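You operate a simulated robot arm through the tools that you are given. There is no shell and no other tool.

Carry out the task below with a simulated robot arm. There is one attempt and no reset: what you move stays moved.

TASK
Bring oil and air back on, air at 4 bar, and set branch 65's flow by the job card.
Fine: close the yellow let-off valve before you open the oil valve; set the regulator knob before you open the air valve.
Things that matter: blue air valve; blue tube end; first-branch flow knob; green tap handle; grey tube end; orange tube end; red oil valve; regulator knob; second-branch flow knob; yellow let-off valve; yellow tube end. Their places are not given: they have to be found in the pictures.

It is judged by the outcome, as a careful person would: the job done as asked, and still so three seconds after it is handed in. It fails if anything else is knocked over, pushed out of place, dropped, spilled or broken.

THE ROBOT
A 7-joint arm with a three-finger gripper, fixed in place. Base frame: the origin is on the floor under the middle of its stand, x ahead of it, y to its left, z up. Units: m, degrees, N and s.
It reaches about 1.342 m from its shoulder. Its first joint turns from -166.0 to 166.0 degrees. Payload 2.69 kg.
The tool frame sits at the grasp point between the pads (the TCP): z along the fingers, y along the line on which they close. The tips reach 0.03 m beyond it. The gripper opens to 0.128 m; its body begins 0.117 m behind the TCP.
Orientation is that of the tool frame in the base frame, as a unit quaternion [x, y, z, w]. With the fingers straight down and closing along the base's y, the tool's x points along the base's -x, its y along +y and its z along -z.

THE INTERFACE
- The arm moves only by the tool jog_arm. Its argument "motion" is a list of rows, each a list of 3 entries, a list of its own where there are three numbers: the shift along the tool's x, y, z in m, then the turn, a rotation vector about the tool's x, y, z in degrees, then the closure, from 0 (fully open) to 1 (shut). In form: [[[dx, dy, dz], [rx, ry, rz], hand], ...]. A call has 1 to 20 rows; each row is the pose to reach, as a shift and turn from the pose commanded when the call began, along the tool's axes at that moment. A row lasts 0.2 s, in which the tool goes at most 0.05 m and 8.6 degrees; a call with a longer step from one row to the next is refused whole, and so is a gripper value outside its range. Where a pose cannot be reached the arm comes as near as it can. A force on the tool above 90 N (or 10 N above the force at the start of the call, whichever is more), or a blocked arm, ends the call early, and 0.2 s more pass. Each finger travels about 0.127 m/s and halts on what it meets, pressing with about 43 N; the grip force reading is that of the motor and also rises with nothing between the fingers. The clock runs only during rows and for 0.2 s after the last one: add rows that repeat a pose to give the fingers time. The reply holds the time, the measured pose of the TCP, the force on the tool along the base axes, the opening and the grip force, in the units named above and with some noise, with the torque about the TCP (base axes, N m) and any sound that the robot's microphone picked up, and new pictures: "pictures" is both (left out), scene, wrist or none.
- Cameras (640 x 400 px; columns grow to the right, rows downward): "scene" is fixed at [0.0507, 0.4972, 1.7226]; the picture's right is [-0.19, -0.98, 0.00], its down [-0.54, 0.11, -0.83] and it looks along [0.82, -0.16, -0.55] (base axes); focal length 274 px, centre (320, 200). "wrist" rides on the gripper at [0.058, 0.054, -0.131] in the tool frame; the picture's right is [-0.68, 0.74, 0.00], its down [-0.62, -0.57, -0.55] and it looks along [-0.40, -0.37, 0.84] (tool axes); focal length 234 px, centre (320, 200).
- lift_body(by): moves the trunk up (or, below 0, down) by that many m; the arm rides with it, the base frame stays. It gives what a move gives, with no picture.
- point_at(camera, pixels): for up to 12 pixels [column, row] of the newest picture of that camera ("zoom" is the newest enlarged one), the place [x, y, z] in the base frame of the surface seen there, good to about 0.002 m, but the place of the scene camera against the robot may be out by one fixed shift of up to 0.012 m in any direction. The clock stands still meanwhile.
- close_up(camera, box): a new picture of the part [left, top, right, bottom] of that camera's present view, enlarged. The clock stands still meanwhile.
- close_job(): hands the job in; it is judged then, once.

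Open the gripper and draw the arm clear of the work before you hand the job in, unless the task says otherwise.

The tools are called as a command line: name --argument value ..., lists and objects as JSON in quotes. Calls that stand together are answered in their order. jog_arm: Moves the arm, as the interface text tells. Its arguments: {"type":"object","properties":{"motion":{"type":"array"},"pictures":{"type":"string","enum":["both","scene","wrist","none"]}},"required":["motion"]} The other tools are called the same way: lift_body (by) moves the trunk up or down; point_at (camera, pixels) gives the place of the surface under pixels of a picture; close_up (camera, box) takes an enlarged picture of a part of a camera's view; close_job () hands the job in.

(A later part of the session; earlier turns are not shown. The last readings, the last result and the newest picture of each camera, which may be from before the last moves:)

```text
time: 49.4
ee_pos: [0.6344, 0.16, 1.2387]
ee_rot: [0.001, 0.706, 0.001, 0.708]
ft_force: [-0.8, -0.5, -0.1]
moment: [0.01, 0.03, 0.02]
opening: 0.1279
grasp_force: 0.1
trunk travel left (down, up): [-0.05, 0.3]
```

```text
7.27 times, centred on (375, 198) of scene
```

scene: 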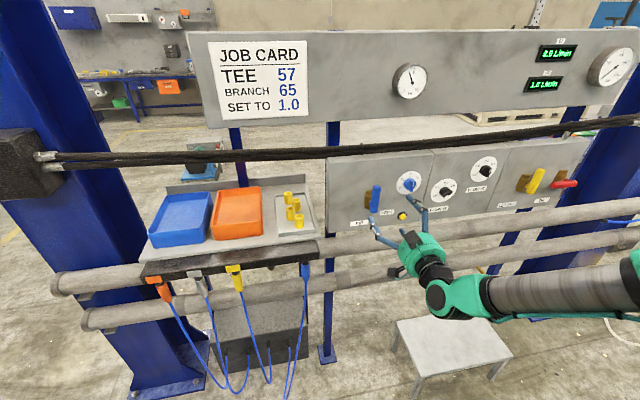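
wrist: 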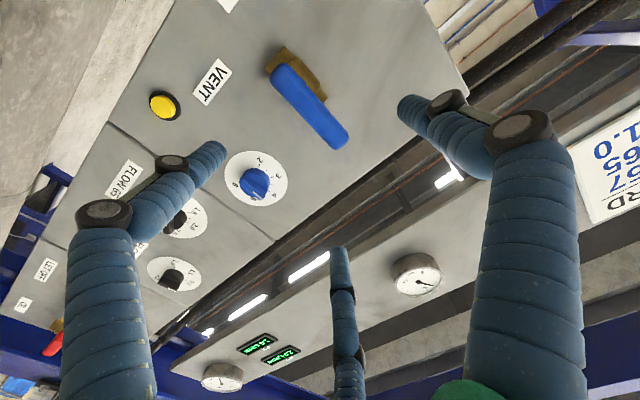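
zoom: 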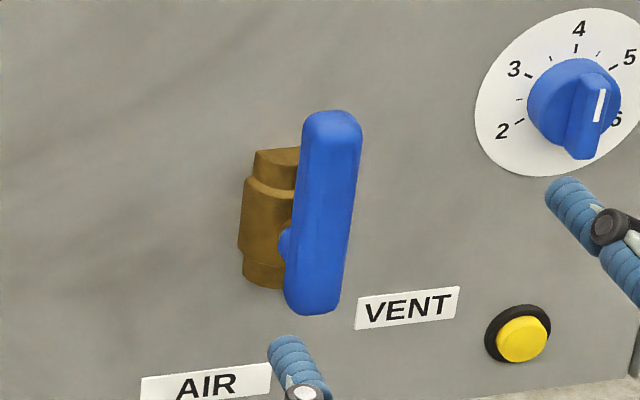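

The blue lever is vertical within ~2°, fully open. Next is the yellow let-off valve: I slide along in front of the panel (x≈0.62) to y≈−0.45 while rolling to +60°.

jog_arm --motion '[[[0, -0.04, -0.01], [0, 0, 0], 0], [[0, -0.085, -0.015], [0, 0, 0], 0], [[0, -0.13, -0.015], [0, 0, 0], 0], [[0, -0.175, -0.015], [0, 0, 0], 0], [[0, -0.22, -0.015], [0, 0, 0], 0], [[0, -0.265, -0.015], [0, 0, 0], 0], [[0, -0.31, -0.015], [0, 0, 0], 0], [[0, -0.355, -0.015], [0, 0, 0], 0], [[0, -0.4, -0.015], [0, 0, 0], 0], [[0, -0.445, -0.015], [0, 0, 0], 0], [[0, -0.49, -0.015], [0, 0, 0], 0], [[0, -0.535, -0.015], [0, 0, 0], 0], [[0, -0.58, -0.015], [0, 0, 0], 0], [[0, -0.61, -0.015], [0, 0, 0], 0], [[0, -0.61, -0.015], [0, 0, 0], 0]]'

```text
time: 52.6
ee_pos: [0.6232, -0.4507, 1.2345]
ee_rot: [0.001, 0.706, 0.002, 0.708]
ft_force: [0.2, -0.7, 0.4]
moment: [0.02, -0.03, 0.04]
opening: 0.1281
grasp_force: 0.0
trunk travel left (down, up): [-0.05, 0.3]
```

scene: 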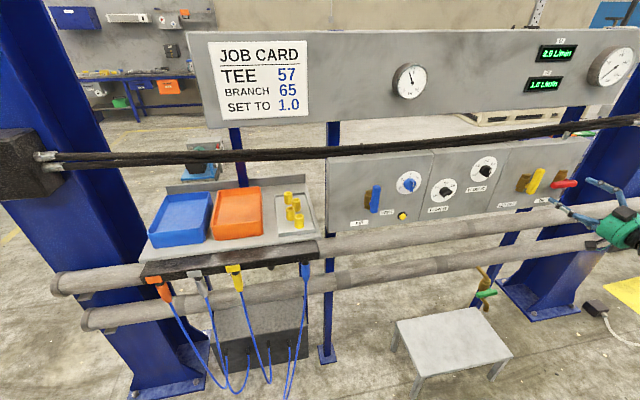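
wrist: 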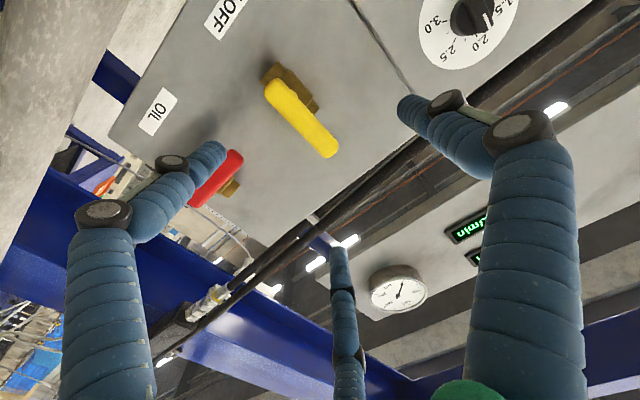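

Reached at y −0.45. The yellow bar is at (270,85)–(332,152), red near (200,190). I roll to +60° here for a better view and then measure both.

jog_arm --motion '[[[0, 0, 0], [0, 0, 8], 0], [[0, 0, 0], [0, 0, 16], 0], [[0, 0, 0], [0, 0, 24], 0], [[0, 0, 0], [0, 0, 32], 0], [[0, 0, 0], [0, 0, 40], 0], [[0, 0, 0], [0, 0, 48], 0], [[0, 0, 0], [0, 0, 54], 0], [[0, 0, 0], [0, 0, 60], 0], [[0, 0, 0], [0, 0, 60], 0]]' --pictures "wrist"

close_up --camera "wrist" --box '[240, 70, 400, 240]'

```text
time: 54.6
ee_pos: [0.6207, -0.4495, 1.2357]
ee_rot: [0.353, 0.611, 0.355, 0.613]
ft_force: [0.0, -0.4, -0.2]
moment: [0.01, -0.03, -0.01]
opening: 0.1279
grasp_force: 0.0
trunk travel left (down, up): [-0.05, 0.3]
```

wrist: 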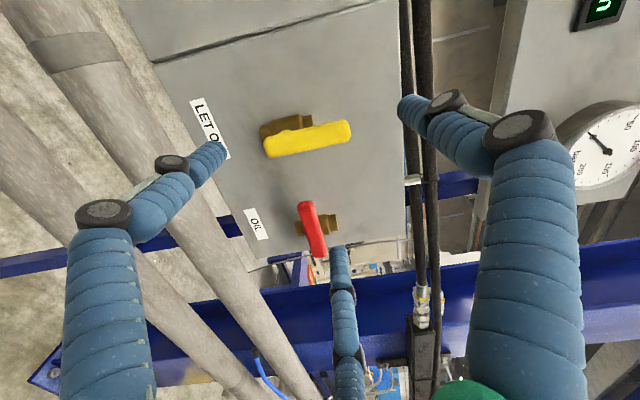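

```text
2.35 times, centred on (320, 155) of wrist
```

zoom: 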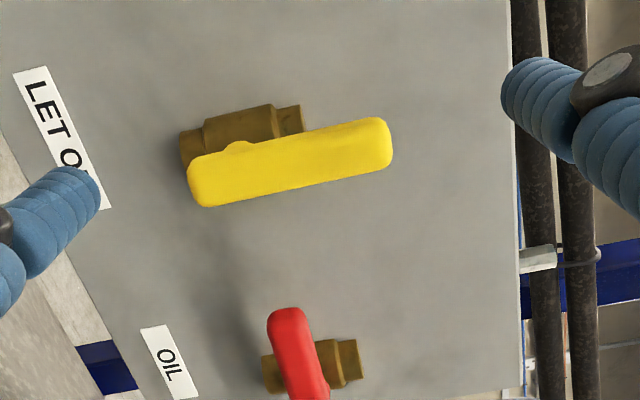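

point_at --camera "zoom" --pixels '[[205, 185], [235, 175], [280, 165], [330, 152], [380, 140], [190, 150], [260, 120], [295, 115], [195, 200], [385, 125], [240, 148], [355, 165]]'

point_at --camera "wrist" --pixels '[[305, 206], [309, 218], [312, 232], [316, 246], [319, 255], [334, 225], [298, 228], [330, 218], [325, 234], [302, 204], [306, 240], [240, 215]]'

```text
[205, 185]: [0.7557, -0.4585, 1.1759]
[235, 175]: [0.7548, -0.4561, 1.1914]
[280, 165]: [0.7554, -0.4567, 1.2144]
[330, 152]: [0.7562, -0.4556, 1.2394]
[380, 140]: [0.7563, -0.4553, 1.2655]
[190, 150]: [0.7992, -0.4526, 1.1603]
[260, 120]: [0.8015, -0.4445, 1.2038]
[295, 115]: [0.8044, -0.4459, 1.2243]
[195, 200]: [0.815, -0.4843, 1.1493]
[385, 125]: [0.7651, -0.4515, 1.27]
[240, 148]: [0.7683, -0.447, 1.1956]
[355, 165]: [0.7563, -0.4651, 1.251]
```

```text
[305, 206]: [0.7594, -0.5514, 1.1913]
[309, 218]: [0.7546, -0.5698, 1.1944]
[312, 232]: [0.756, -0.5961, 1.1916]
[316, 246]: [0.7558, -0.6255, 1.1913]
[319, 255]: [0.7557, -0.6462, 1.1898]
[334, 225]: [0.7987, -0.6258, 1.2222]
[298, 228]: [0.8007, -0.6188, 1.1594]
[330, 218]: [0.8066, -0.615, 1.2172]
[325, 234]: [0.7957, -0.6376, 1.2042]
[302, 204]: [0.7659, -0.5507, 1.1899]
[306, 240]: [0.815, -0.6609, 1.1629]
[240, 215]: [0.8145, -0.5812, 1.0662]
```

Yellow pivot ≈ (−0.4565, 1.1905) with bar up; red pivot ≈ (−0.626, 1.191) with bar pointing left to y −0.549. I advance onto the yellow bar 0.048 m above its pivot, offset 8 mm for the jaw centring.

jog_arm --motion '[[[-0.0005, 0.002, 0.03], [0, 0, 0], 0], [[-0.0005, 0.0038, 0.06], [0, 0, 0], 0], [[-0.0005, 0.0038, 0.09], [0, 0, 0], 0], [[-0.0005, 0.0038, 0.11], [0, 0, 0], 0], [[-0.0005, 0.0038, 0.123], [0, 0, 0], 0], [[-0.0005, 0.0038, 0.123], [0, 0, 0], 0]]'

```text
time: 56.0
ee_pos: [0.7448, -0.4473, 1.2388]
ee_rot: [0.354, 0.611, 0.356, 0.613]
ft_force: [0.8, -0.9, -0.9]
moment: [0.02, -0.02, -0.01]
opening: 0.128
grasp_force: 0.0
trunk travel left (down, up): [-0.05, 0.3]
```

scene: 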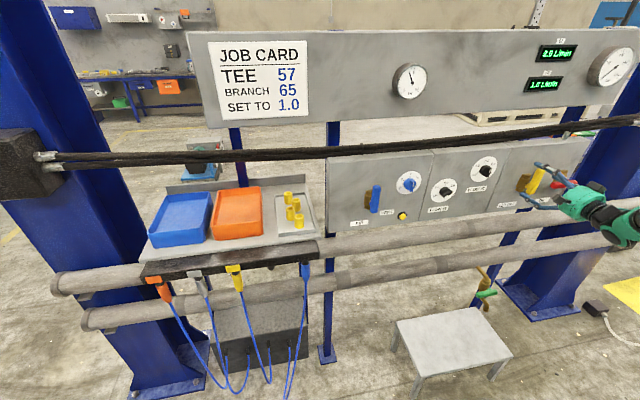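
wrist: 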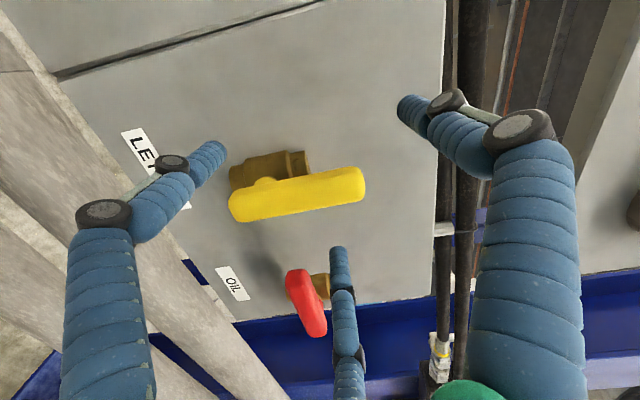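

The yellow bar lies between the fingers, clear of red. I close on it.

jog_arm --motion '[[[0, 0, 0], [0, 0, 0], 0.3], [[0, 0, 0], [0, 0, 0], 0.55], [[0, 0, 0], [0, 0, 0], 0.8], [[0, 0, 0], [0, 0, 0], 1.0], [[0, 0, 0], [0, 0, 0], 1.0]]' --pictures "wrist"

```text
time: 57.2
ee_pos: [0.743, -0.448, 1.2394]
ee_rot: [0.353, 0.611, 0.354, 0.613]
ft_force: [3.0, -6.7, 7.2]
moment: [-0.39, -0.11, -0.16]
opening: 0.0382
grasp_force: 44.8
trunk travel left (down, up): [-0.05, 0.3]
```

wrist: 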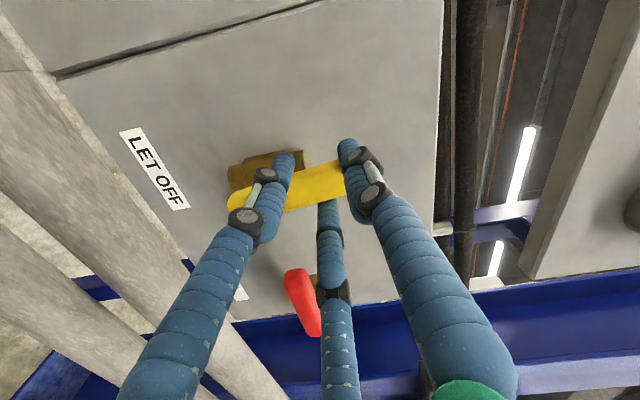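

Good grip with small forces (0.038 m). I turn the yellow lever counter-clockwise (up → left): first 22.5°.

jog_arm --motion '[[[0.0061, 0.00184, 0], [0, 0, -7.5], 1], [[0.01237, 0.00286, 0], [0, 0, -15], 1], [[0.01873, 0.00307, 0], [0, 0, -22.5], 1], [[0.01873, 0.00307, 0], [0, 0, -22.5], 1]]' --pictures "wrist"

```text
time: 58.2
ee_pos: [0.7447, -0.4304, 1.2305]
ee_rot: [0.228, 0.669, 0.228, 0.67]
ft_force: [1.7, -2.7, 4.1]
moment: [-0.28, -0.04, -0.05]
opening: 0.0377
grasp_force: 45.2
trunk travel left (down, up): [-0.05, 0.3]
```

wrist: 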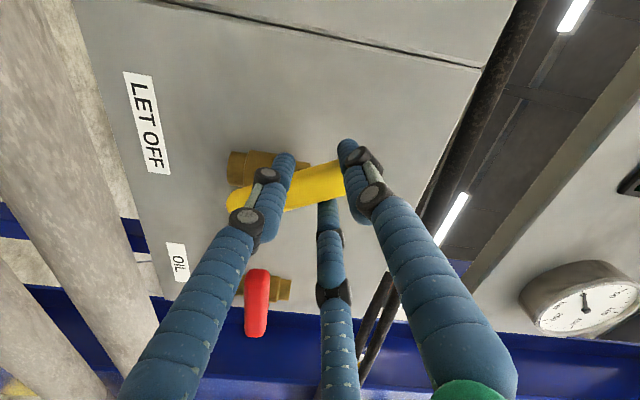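

It turns freely and follows. I continue the remaining 67.5°.

jog_arm --motion '[[[0.0061, 0.00184, 0], [0, 0, -7.5], 1], [[0.01237, 0.00286, 0], [0, 0, -15], 1], [[0.01873, 0.00307, 0], [0, 0, -22.5], 1], [[0.02507, 0.00243, 0], [0, 0, -30], 1], [[0.03127, 0.00098, 0], [0, 0, -37.5], 1], [[0.03723, -0.00128, 0], [0, 0, -45], 1], [[0.04283, -0.00429, 0], [0, 0, -52.5], 1], [[0.048, -0.008, 0], [0, 0, -60], 1], [[0.05264, -0.01235, 0], [0, 0, -67.5], 1], [[0.05264, -0.01235, 0], [0, 0, -67.5], 1]]'

close_up --camera "scene" --box '[490, 140, 610, 220]'

```text
time: 60.4
ee_pos: [0.7438, -0.4079, 1.1827]
ee_rot: [-0.182, 0.682, -0.183, 0.684]
ft_force: [-3.9, -6.2, -3.3]
moment: [1.76, 0.15, -0.33]
opening: 0.0363
grasp_force: 45.2
trunk travel left (down, up): [-0.05, 0.3]
```

scene: 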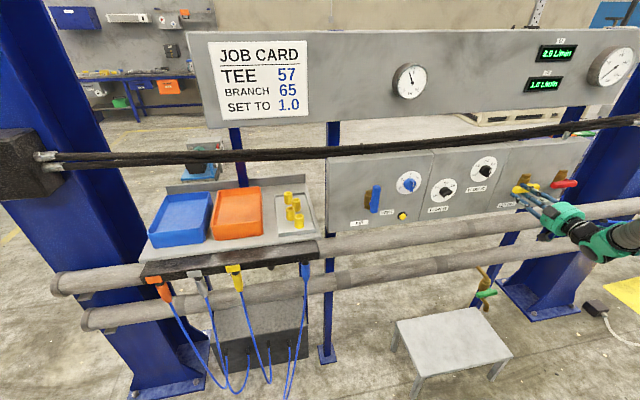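
wrist: 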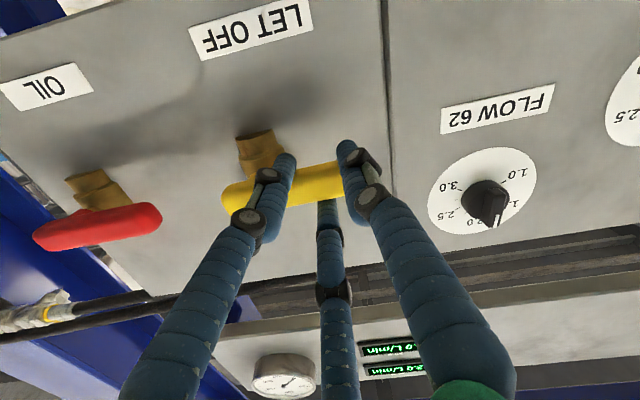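

```text
5.00 times, centred on (550, 180) of scene
```

zoom: 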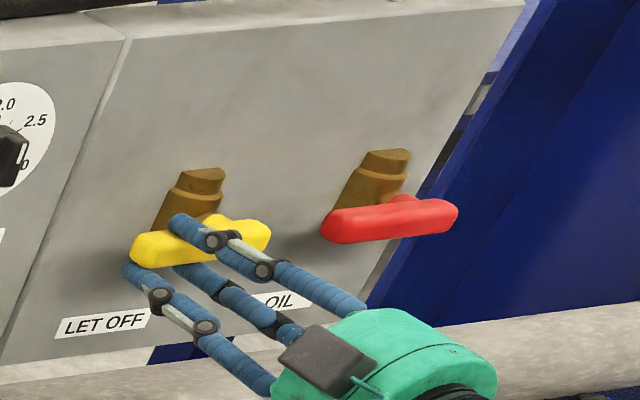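

The yellow lever is horizontal, with torque 1.8 N·m showing it reached its stop. I open, back off and check.

jog_arm --motion '[[[0, 0, 0], [0, 0, 0], 0.6], [[0, 0, 0], [0, 0, 0], 0.3], [[0, 0, 0], [0, 0, 0], 0], [[0, 0, 0], [0, 0, 0], 0], [[0, 0, -0.03], [0, 0, 0], 0], [[0, 0, -0.07], [0, 0, 0], 0], [[0, 0, -0.11], [0, 0, 0], 0], [[0, 0, -0.11], [0, 0, 0], 0]]'

close_up --camera "wrist" --box '[180, 60, 400, 210]'

```text
time: 62.2
ee_pos: [0.6322, -0.4077, 1.1828]
ee_rot: [-0.183, 0.682, -0.182, 0.684]
ft_force: [-0.8, 0.0, 0.4]
moment: [0.0, 0.07, -0.02]
opening: 0.128
grasp_force: 0.0
trunk travel left (down, up): [-0.05, 0.3]
```

scene: 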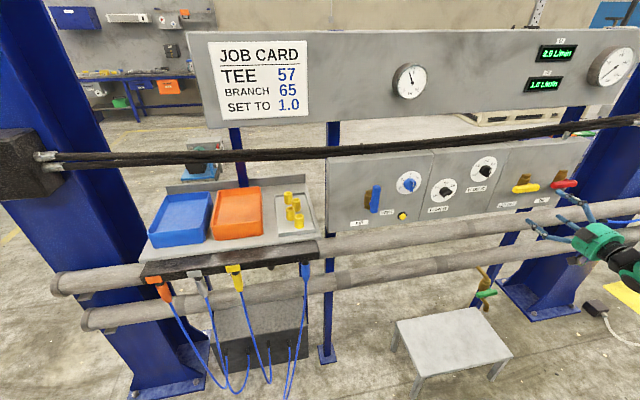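
wrist: 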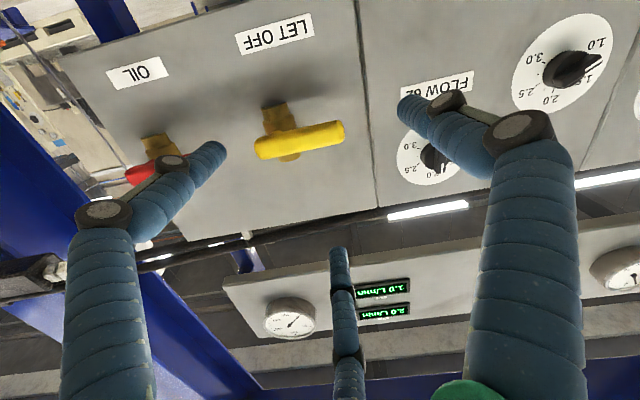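

```text
2.67 times, centred on (290, 135) of wrist
```

zoom: 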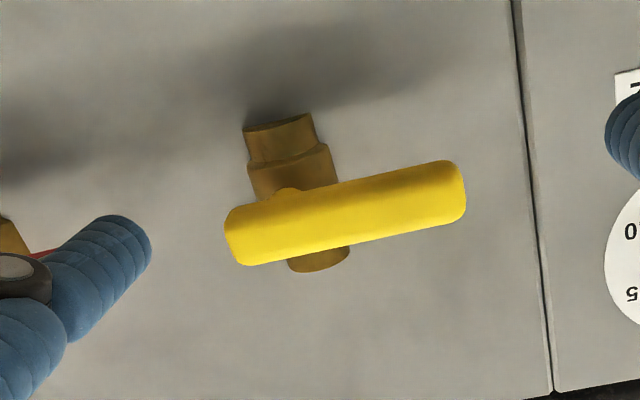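

point_at --camera "zoom" --pixels '[[245, 235], [285, 227], [325, 218], [365, 208], [405, 200], [445, 190]]'

close_up --camera "scene" --box '[500, 30, 640, 210]'

```text
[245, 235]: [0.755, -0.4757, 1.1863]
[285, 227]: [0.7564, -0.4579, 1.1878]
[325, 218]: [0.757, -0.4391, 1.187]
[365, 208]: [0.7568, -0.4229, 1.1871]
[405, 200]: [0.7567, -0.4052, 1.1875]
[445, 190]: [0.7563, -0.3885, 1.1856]
```

```text
2.22 times, centred on (570, 120) of scene
```

zoom: 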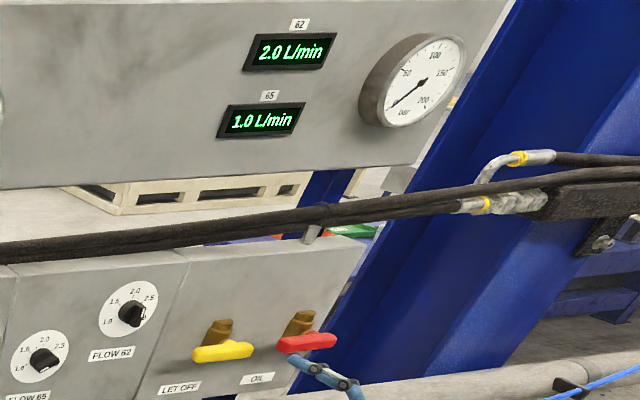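

Yellow is level (z 1.187 throughout), so the let-off is closed and the oil gauge is still 0. Now the red oil valve: I check the post nearby and slide over in front of the red handle.

point_at --camera "scene" --pixels '[[600, 150], [590, 200], [600, 110], [620, 170], [610, 115], [600, 95], [585, 160], [600, 215], [625, 118], [575, 195]]'

jog_arm --motion '[[[0.02, -0.035, 0], [0, 0, 0], 0], [[0.04, -0.07, 0], [0, 0, 0], 0], [[0.06, -0.104, 0], [0, 0, 0], 0], [[0.075, -0.13, 0], [0, 0, 0], 0], [[0.085, -0.147, 0], [0, 0, 0], 0], [[0.085, -0.147, 0], [0, 0, 0], 0]]'

```text
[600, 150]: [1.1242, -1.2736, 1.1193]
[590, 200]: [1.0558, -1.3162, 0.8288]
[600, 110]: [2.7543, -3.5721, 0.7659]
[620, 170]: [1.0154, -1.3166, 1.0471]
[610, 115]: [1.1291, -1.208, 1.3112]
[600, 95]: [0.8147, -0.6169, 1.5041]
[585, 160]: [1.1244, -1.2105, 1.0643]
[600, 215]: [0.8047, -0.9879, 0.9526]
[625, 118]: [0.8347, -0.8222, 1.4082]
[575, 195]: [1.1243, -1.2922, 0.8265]
```

```text
time: 63.6
ee_pos: [0.6346, -0.577, 1.1833]
ee_rot: [-0.182, 0.682, -0.182, 0.684]
ft_force: [0.4, -0.1, -0.7]
moment: [-0.02, 0.0, 0.03]
opening: 0.1279
grasp_force: 0.0
trunk travel left (down, up): [-0.05, 0.3]
```

scene: 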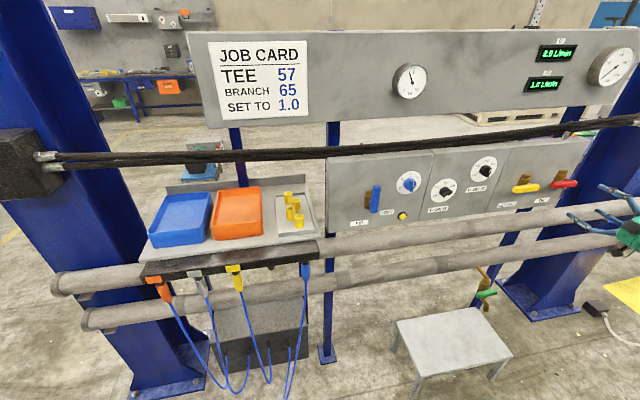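
wrist: 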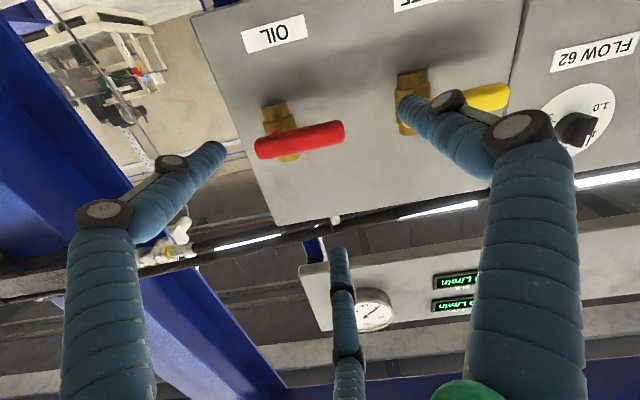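

The posts are far off (x>1.0, y −1.2). The red bar is at (258,145)–(342,130); I measure it from this view.

close_up --camera "wrist" --box '[235, 85, 365, 185]'

point_at --camera "wrist" --pixels '[[258, 149], [270, 147], [285, 144], [300, 141], [320, 137], [340, 132], [265, 112], [285, 106], [300, 128], [308, 150]]'

```text
4.00 times, centred on (300, 135) of wrist
```

zoom: 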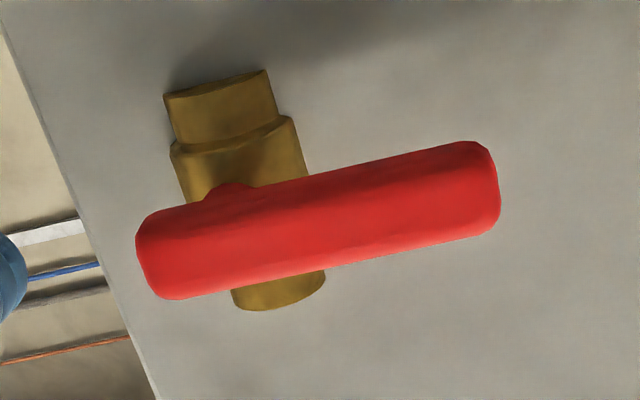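

```text
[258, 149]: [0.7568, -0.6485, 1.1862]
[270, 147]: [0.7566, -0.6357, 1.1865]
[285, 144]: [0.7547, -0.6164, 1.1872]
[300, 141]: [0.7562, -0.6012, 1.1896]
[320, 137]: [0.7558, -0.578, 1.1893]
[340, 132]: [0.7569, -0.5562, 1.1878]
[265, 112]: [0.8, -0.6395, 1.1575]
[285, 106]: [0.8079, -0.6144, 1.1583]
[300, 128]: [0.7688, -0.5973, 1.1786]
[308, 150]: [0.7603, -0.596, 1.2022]
```

Pivot ≈ (−0.6265, 1.190), bar centre z 1.190. I advance to TCP (0.745, −0.5785, 1.182) with the bar between the fingers.

jog_arm --motion '[[[0.0013, -0.0002, 0.03], [0, 0, 0], 0], [[0.0013, -0.0002, 0.06], [0, 0, 0], 0], [[0.0013, -0.0002, 0.085], [0, 0, 0], 0], [[0.0013, -0.0002, 0.1], [0, 0, 0], 0], [[0.0013, -0.0002, 0.111], [0, 0, 0], 0], [[0.0013, -0.0002, 0.111], [0, 0, 0], 0]]'

```text
time: 65.0
ee_pos: [0.7454, -0.5798, 1.1815]
ee_rot: [-0.182, 0.683, -0.181, 0.684]
ft_force: [0.1, -0.2, -0.8]
moment: [-0.01, -0.04, 0.04]
opening: 0.128
grasp_force: 0.1
trunk travel left (down, up): [-0.05, 0.3]
```

scene: 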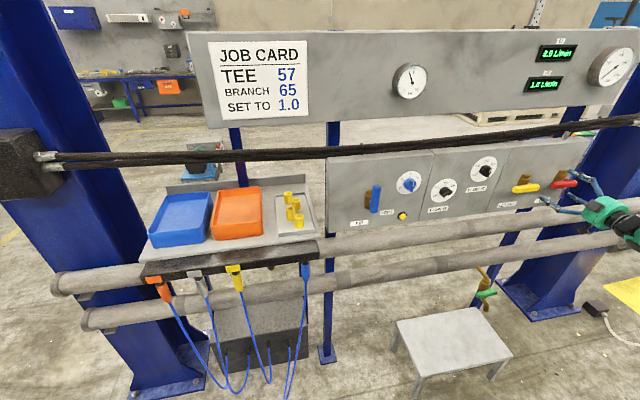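
wrist: 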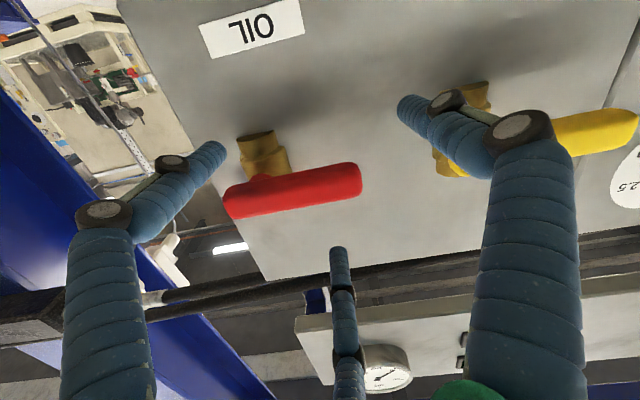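

No contact so far. I close on the red bar.

jog_arm --motion '[[[0, 0, 0], [0, 0, 0], 0.3], [[0, 0, 0], [0, 0, 0], 0.55], [[0, 0, 0], [0, 0, 0], 0.8], [[0, 0, 0], [0, 0, 0], 1.0], [[0, 0, 0], [0, 0, 0], 1.0]]' --pictures "wrist"

```text
time: 66.2
ee_pos: [0.7455, -0.5803, 1.1837]
ee_rot: [-0.182, 0.682, -0.183, 0.684]
ft_force: [3.8, -2.0, 5.3]
moment: [0.33, -0.13, 0.03]
opening: 0.0369
grasp_force: 44.7
trunk travel left (down, up): [-0.05, 0.3]
```

wrist: 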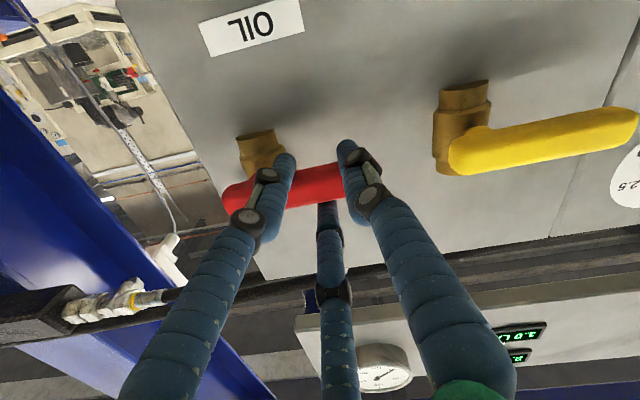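

Gripped with small forces; yellow is closed beside it. I turn the red lever the first 22.5° clockwise (left → up).

jog_arm --motion '[[[-0.0058, -0.00262, 0], [0, 0, 7.5], 1], [[-0.01121, -0.00597, 0], [0, 0, 15], 1], [[-0.01614, -0.01, 0], [0, 0, 22.5], 1], [[-0.01614, -0.01, 0], [0, 0, 22.5], 1]]' --pictures "wrist"

```text
time: 67.2
ee_pos: [0.7457, -0.5804, 1.2029]
ee_rot: [-0.045, 0.704, -0.045, 0.707]
ft_force: [8.8, -14.2, 10.5]
moment: [-0.67, -0.14, -0.4]
opening: 0.0365
grasp_force: 44.5
trunk travel left (down, up): [-0.05, 0.3]
```

wrist: 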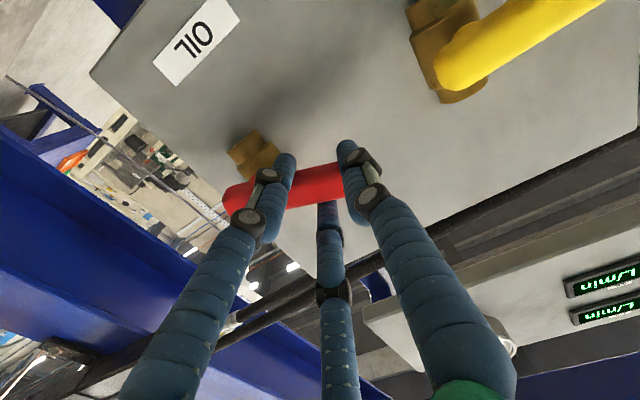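

The lever follows with low forces. I turn the remaining 67.5°.

jog_arm --motion '[[[-0.0058, -0.00262, 0], [0, 0, 7.5], 1], [[-0.01121, -0.00597, 0], [0, 0, 15], 1], [[-0.01614, -0.01, 0], [0, 0, 22.5], 1], [[-0.0205, -0.01464, 0], [0, 0, 30], 1], [[-0.02421, -0.01981, 0], [0, 0, 37.5], 1], [[-0.02722, -0.02541, 0], [0, 0, 45], 1], [[-0.02947, -0.03137, 0], [0, 0, 52.5], 1], [[-0.03093, -0.03757, 0], [0, 0, 60], 1], [[-0.03157, -0.04391, 0], [0, 0, 67.5], 1], [[-0.03157, -0.04391, 0], [0, 0, 67.5], 1]]'

close_up --camera "scene" --box '[500, 30, 640, 210]'

```text
time: 69.4
ee_pos: [0.7463, -0.6207, 1.2415]
ee_rot: [0.354, 0.61, 0.356, 0.613]
ft_force: [18.2, -21.7, 40.7]
moment: [-1.5, -0.79, -0.33]
opening: 0.0369
grasp_force: 45.1
trunk travel left (down, up): [-0.05, 0.3]
```

scene: 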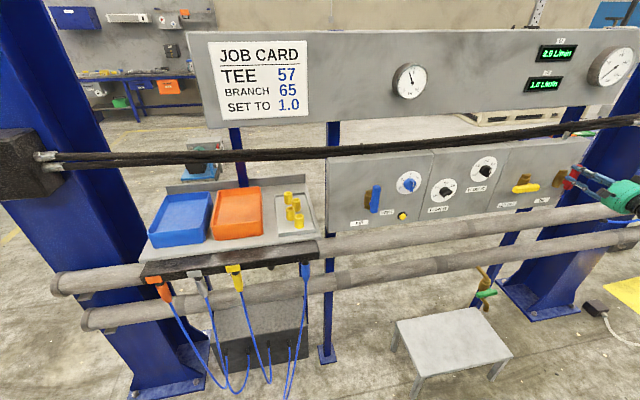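
wrist: 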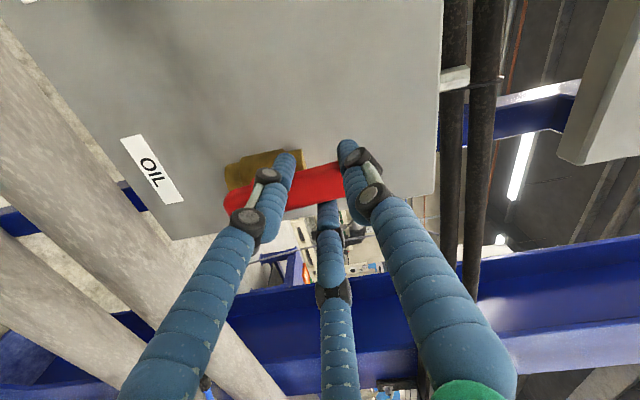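

```text
2.22 times, centred on (570, 120) of scene
```

zoom: 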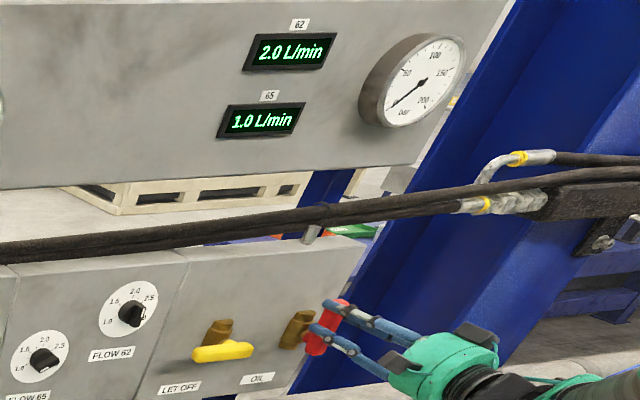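

The red lever is upright with a 1.5 N·m stop torque. I look closely at the oil gauge.

close_up --camera "scene" --box '[580, 40, 640, 95]'

close_up --camera "scene" --box '[500, 140, 620, 220]'

```text
7.27 times, centred on (610, 68) of scene
```

zoom: 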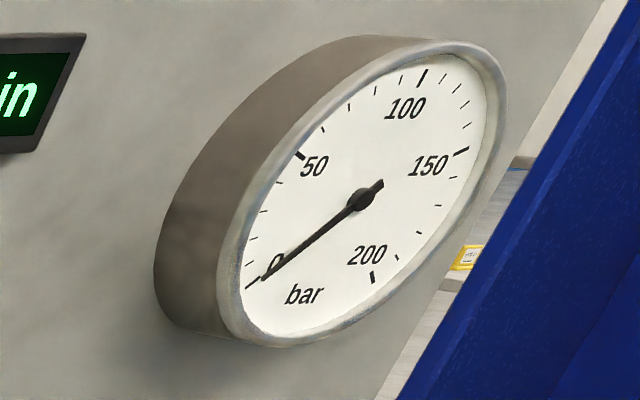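

```text
5.00 times, centred on (560, 180) of scene
```

zoom: 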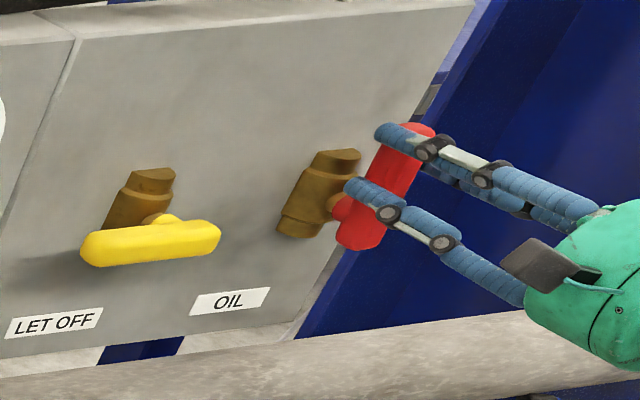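

The oil gauge still reads 0 and the lever looks vertical. I release, back off, and measure the lever angle.

jog_arm --motion '[[[0, 0, 0], [0, 0, 0], 0.6], [[0, 0, 0], [0, 0, 0], 0.3], [[0, 0, 0], [0, 0, 0], 0], [[0, 0, 0], [0, 0, 0], 0], [[0, 0, -0.03], [0, 0, 0], 0], [[0, 0, -0.07], [0, 0, 0], 0], [[0, 0, -0.11], [0, 0, 0], 0], [[0, 0, -0.11], [0, 0, 0], 0]]'

close_up --camera "scene" --box '[580, 40, 640, 95]'

close_up --camera "wrist" --box '[240, 80, 400, 220]'

```text
time: 71.2
ee_pos: [0.6364, -0.6208, 1.238]
ee_rot: [0.353, 0.612, 0.355, 0.613]
ft_force: [0.0, -0.2, 1.3]
moment: [-0.03, 0.03, 0.02]
opening: 0.1278
grasp_force: 0.0
trunk travel left (down, up): [-0.05, 0.3]
```

scene: 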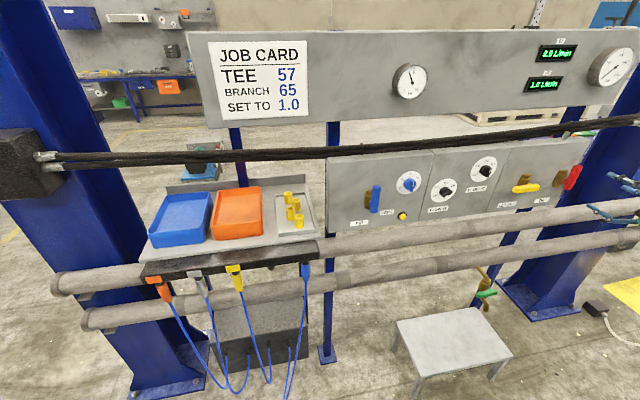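
wrist: 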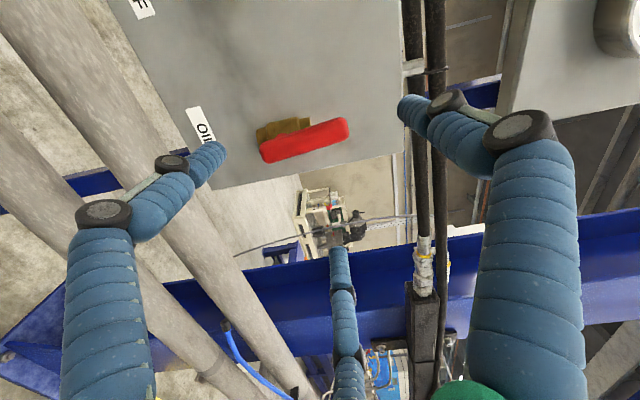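

```text
7.27 times, centred on (610, 68) of scene
```

zoom: 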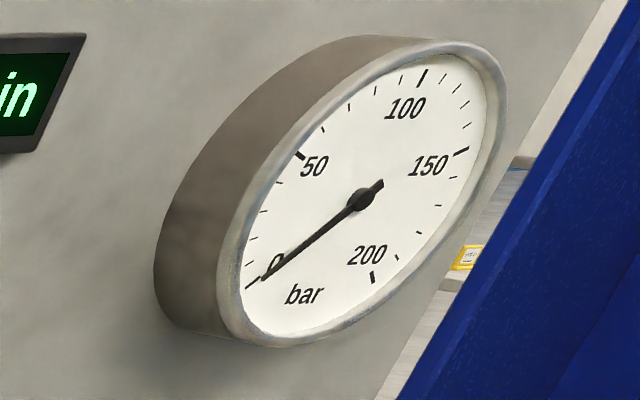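

```text
2.86 times, centred on (320, 150) of wrist
```

zoom: 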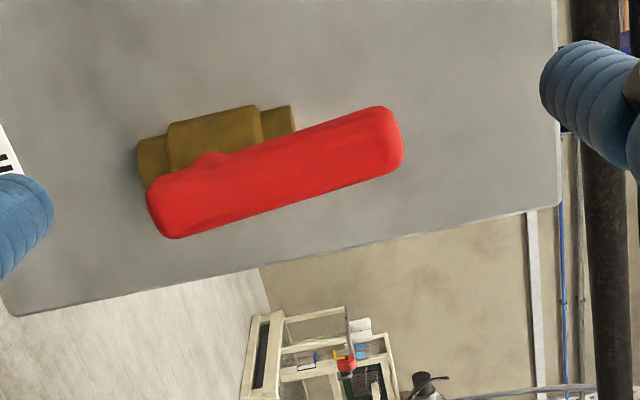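

point_at --camera "zoom" --pixels '[[170, 208], [210, 195], [250, 182], [290, 168], [330, 155], [370, 143], [385, 138], [145, 160], [290, 115], [180, 145], [240, 122]]'

close_up --camera "scene" --box '[500, 140, 620, 220]'

```text
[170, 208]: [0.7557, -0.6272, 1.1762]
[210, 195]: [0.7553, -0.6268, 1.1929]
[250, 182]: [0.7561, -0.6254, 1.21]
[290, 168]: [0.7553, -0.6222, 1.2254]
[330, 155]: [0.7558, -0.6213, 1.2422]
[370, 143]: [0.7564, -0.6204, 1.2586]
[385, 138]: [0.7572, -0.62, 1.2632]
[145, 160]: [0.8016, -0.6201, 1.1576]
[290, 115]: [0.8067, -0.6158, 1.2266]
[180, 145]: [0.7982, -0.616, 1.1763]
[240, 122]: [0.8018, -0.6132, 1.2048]
```

```text
5.00 times, centred on (560, 180) of scene
```

zoom: 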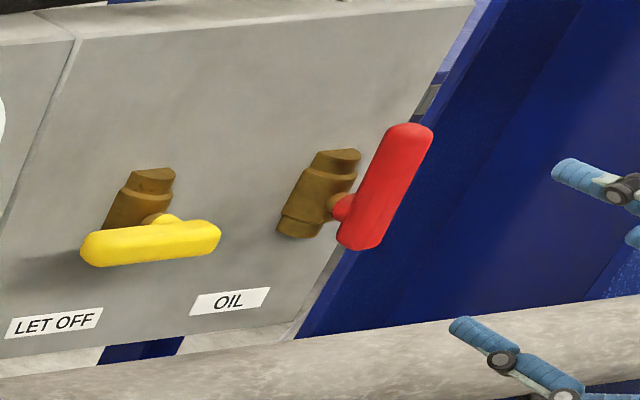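

The red lever stands about 5° short of vertical (y drifts 7 mm over 87 mm), so it is not quite fully open. I go back on, regrip and turn it on to its stop.

jog_arm --motion '[[[0.0027, 0.0018, 0.03], [0, 0, 0], 0], [[0.0054, 0.0037, 0.06], [0, 0, 0], 0], [[0.0054, 0.0037, 0.085], [0, 0, 0], 0], [[0.0054, 0.0037, 0.109], [0, 0, 0], 0], [[0.0054, 0.0037, 0.109], [0, 0, 0], 0.3], [[0.0054, 0.0037, 0.109], [0, 0, 0], 0.55], [[0.0054, 0.0037, 0.109], [0, 0, 0], 0.8], [[0.0054, 0.0037, 0.109], [0, 0, 0], 1], [[0.0054, 0.0037, 0.109], [0, 0, 0], 1]]' --pictures "wrist"

```text
time: 73.2
ee_pos: [0.7438, -0.6137, 1.2393]
ee_rot: [0.353, 0.611, 0.355, 0.613]
ft_force: [3.1, -8.4, 7.1]
moment: [-0.59, -0.11, -0.22]
opening: 0.0401
grasp_force: 44.9
trunk travel left (down, up): [-0.05, 0.3]
```

wrist: 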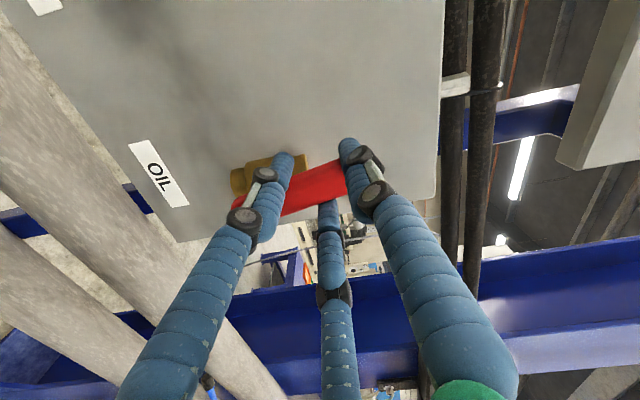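

Gripped again. I turn a further 12° about the pivot in small steps and watch the forces.

jog_arm --motion '[[[-0.0025, -0.0008, 0], [0, 0, 3], 1], [[-0.00496, -0.0017, 0], [0, 0, 6], 1], [[-0.0073, -0.0028, 0], [0, 0, 9], 1], [[-0.0097, -0.0039, 0], [0, 0, 12], 1], [[-0.0097, -0.0039, 0], [0, 0, 12], 1]]'

close_up --camera "scene" --box '[580, 40, 640, 95]'

close_up --camera "wrist" --box '[200, 120, 400, 250]'

```text
time: 74.4
ee_pos: [0.7439, -0.6228, 1.2421]
ee_rot: [0.415, 0.571, 0.417, 0.573]
ft_force: [6.2, -16.3, 18.8]
moment: [-2.02, -0.32, -0.29]
opening: 0.0403
grasp_force: 44.6
trunk travel left (down, up): [-0.05, 0.3]
```

scene: 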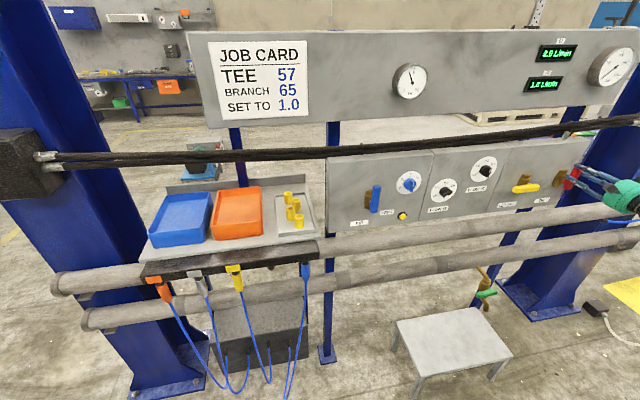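
wrist: 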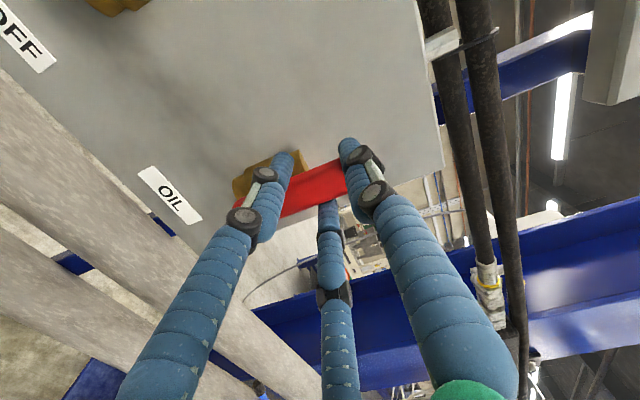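

```text
7.27 times, centred on (610, 68) of scene
```

zoom: 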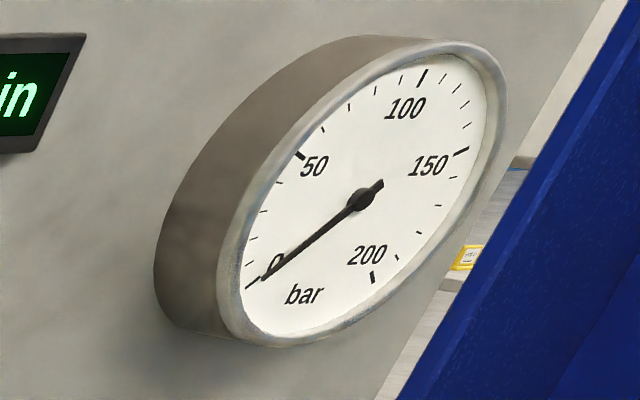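

```text
3.08 times, centred on (300, 185) of wrist
```

zoom: 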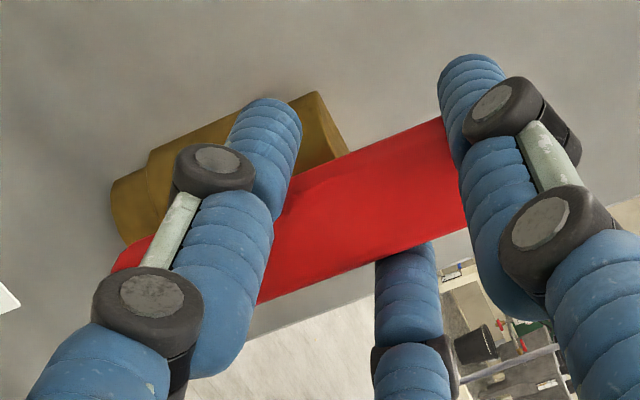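

Torque is now 2 N·m against further turning, so it is at the stop. I release, back off and measure again.

jog_arm --motion '[[[0, 0, 0], [0, 0, 0], 0.6], [[0, 0, 0], [0, 0, 0], 0.3], [[0, 0, 0], [0, 0, 0], 0], [[0, 0, 0], [0, 0, 0], 0], [[0, 0, -0.03], [0, 0, 0], 0], [[0, 0, -0.07], [0, 0, 0], 0], [[0, 0, -0.11], [0, 0, 0], 0], [[0, 0, -0.11], [0, 0, 0], 0]]'

close_up --camera "scene" --box '[500, 30, 640, 210]'

close_up --camera "wrist" --box '[220, 80, 400, 220]'

```text
time: 76.2
ee_pos: [0.6345, -0.6222, 1.2398]
ee_rot: [0.415, 0.571, 0.417, 0.573]
ft_force: [-0.7, 0.3, 0.8]
moment: [-0.03, 0.06, -0.04]
opening: 0.1281
grasp_force: 0.0
trunk travel left (down, up): [-0.05, 0.3]
```

scene: 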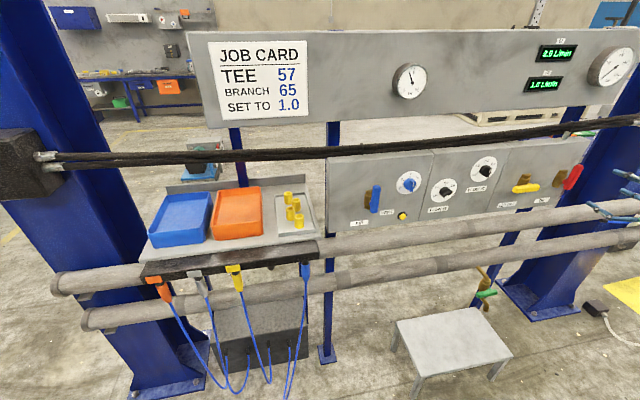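
wrist: 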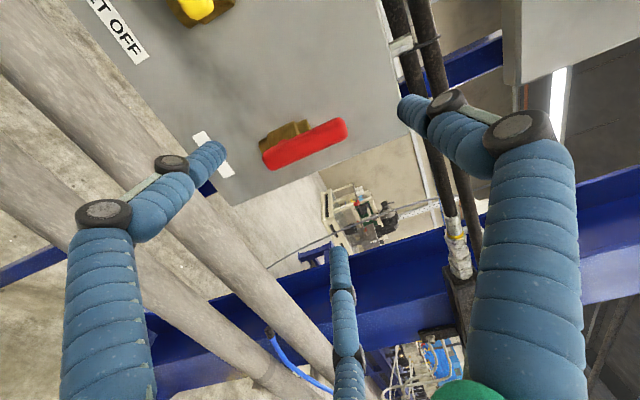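

```text
2.22 times, centred on (570, 120) of scene
```

zoom: 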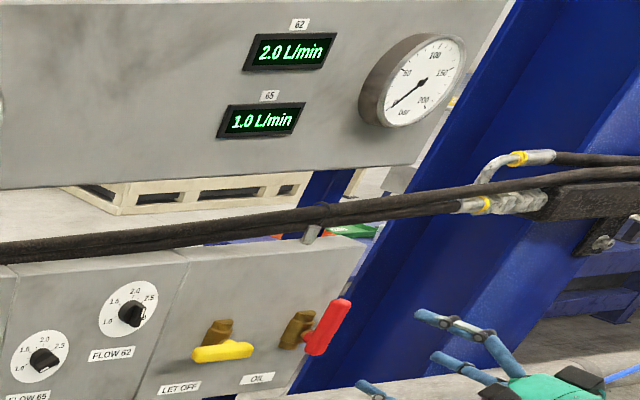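

```text
2.86 times, centred on (310, 150) of wrist
```

zoom: 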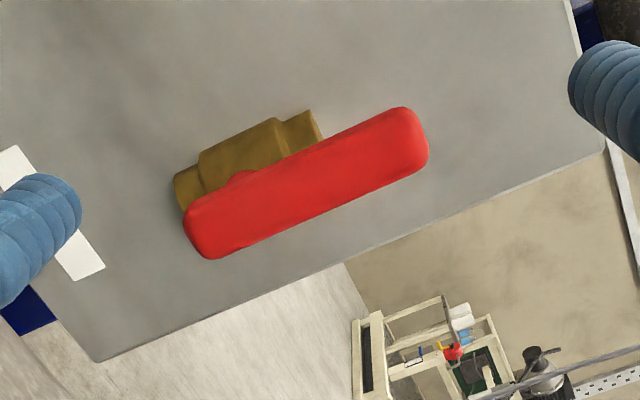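

point_at --camera "zoom" --pixels '[[205, 228], [235, 215], [270, 200], [305, 183], [340, 167], [375, 151], [405, 138], [190, 210], [400, 112], [215, 255], [425, 155], [300, 160]]'

close_up --camera "scene" --box '[500, 140, 620, 220]'

```text
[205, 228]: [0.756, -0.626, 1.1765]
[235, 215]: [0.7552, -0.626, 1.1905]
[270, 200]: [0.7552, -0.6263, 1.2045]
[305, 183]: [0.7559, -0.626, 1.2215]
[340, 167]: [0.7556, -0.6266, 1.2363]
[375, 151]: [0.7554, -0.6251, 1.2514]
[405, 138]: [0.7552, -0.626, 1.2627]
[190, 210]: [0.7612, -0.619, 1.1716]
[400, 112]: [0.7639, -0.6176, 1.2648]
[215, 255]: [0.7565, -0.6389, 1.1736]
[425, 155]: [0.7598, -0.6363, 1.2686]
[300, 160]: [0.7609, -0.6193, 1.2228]
```

```text
5.00 times, centred on (560, 180) of scene
```

zoom: 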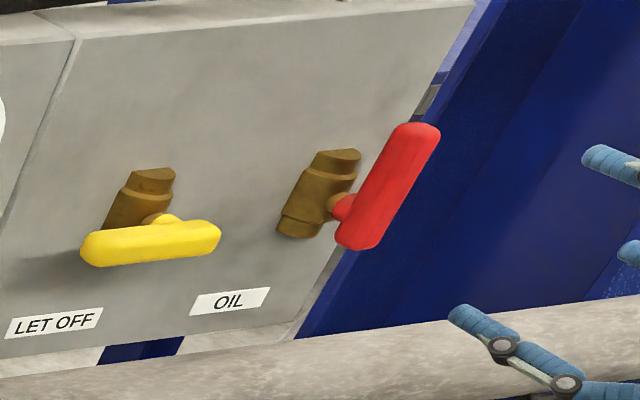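

The red lever is now exactly vertical (y constant at −0.626), fully open. The oil gauge still shows 0, so I let some time pass while moving clear, and look at the tube manifold as well.

jog_arm --motion '[[[0, 0, -0.03], [0, 0, 0], 0], [[0, 0, -0.06], [0, 0, 0], 0], [[0, 0, -0.09], [0, 0, 0], 0], [[0, 0, -0.12], [0, 0, 0], 0], [[0, 0, -0.12], [0, 0, 0], 0], [[0, 0, -0.12], [0, 0, 0], 0], [[0, 0, -0.12], [0, 0, 0], 0], [[0, 0, -0.12], [0, 0, 0], 0], [[0, 0, -0.12], [0, 0, 0], 0], [[0, 0, -0.12], [0, 0, 0], 0], [[0, 0, -0.12], [0, 0, 0], 0], [[0, 0, -0.12], [0, 0, 0], 0]]'

close_up --camera "scene" --box '[580, 40, 640, 95]'

close_up --camera "scene" --box '[250, 230, 340, 310]'

close_up --camera "scene" --box '[140, 240, 260, 320]'

```text
time: 78.8
ee_pos: [0.5144, -0.6219, 1.239]
ee_rot: [0.416, 0.571, 0.418, 0.572]
ft_force: [-0.6, -0.2, 0.5]
moment: [-0.01, -0.01, 0.01]
opening: 0.1282
grasp_force: 0.1
trunk travel left (down, up): [-0.05, 0.3]
```

scene: 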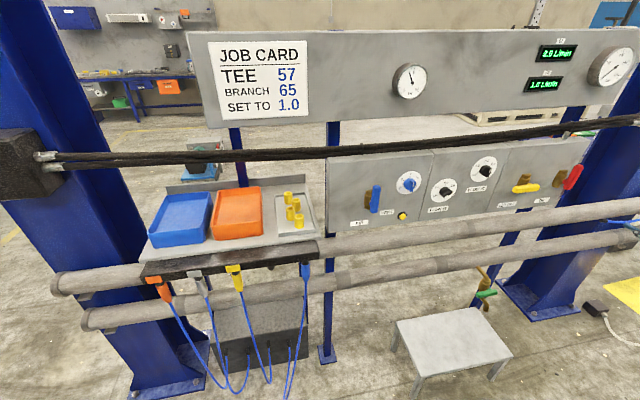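
wrist: 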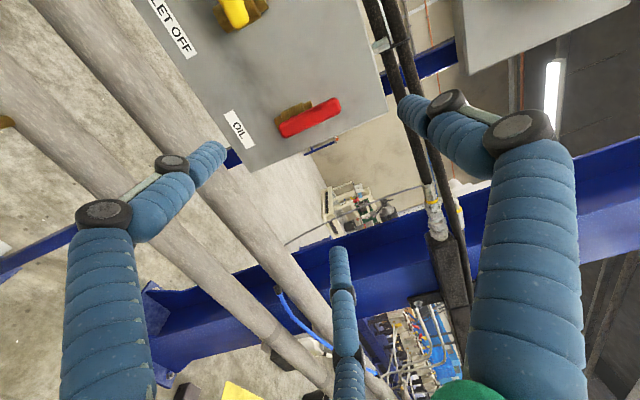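

```text
7.27 times, centred on (610, 68) of scene
```

zoom: 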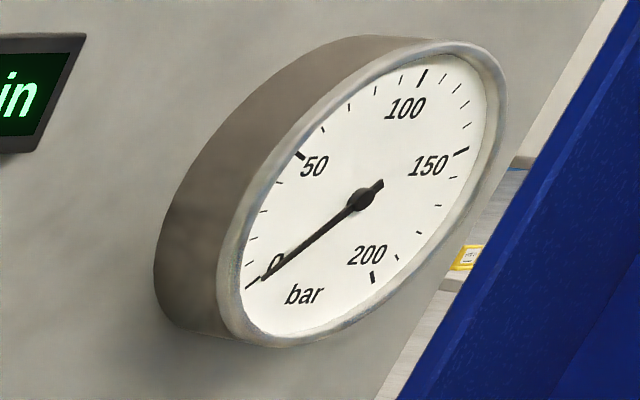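

```text
5.00 times, centred on (295, 270) of scene
```

zoom: 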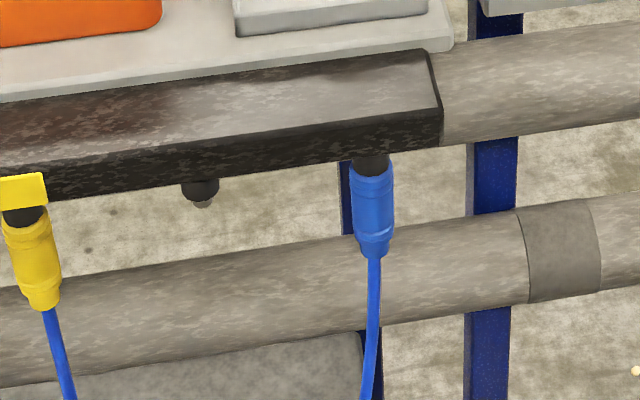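

```text
5.00 times, centred on (200, 280) of scene
```

zoom: 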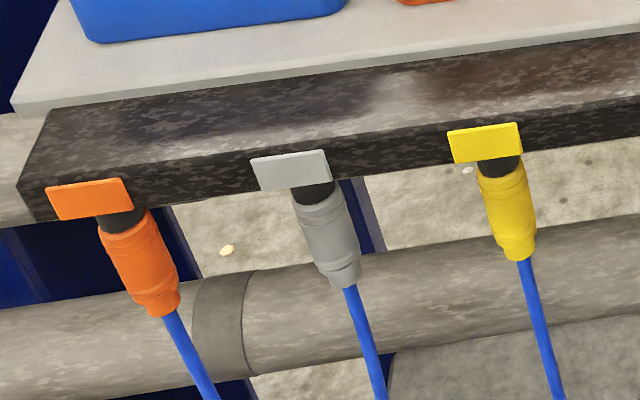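

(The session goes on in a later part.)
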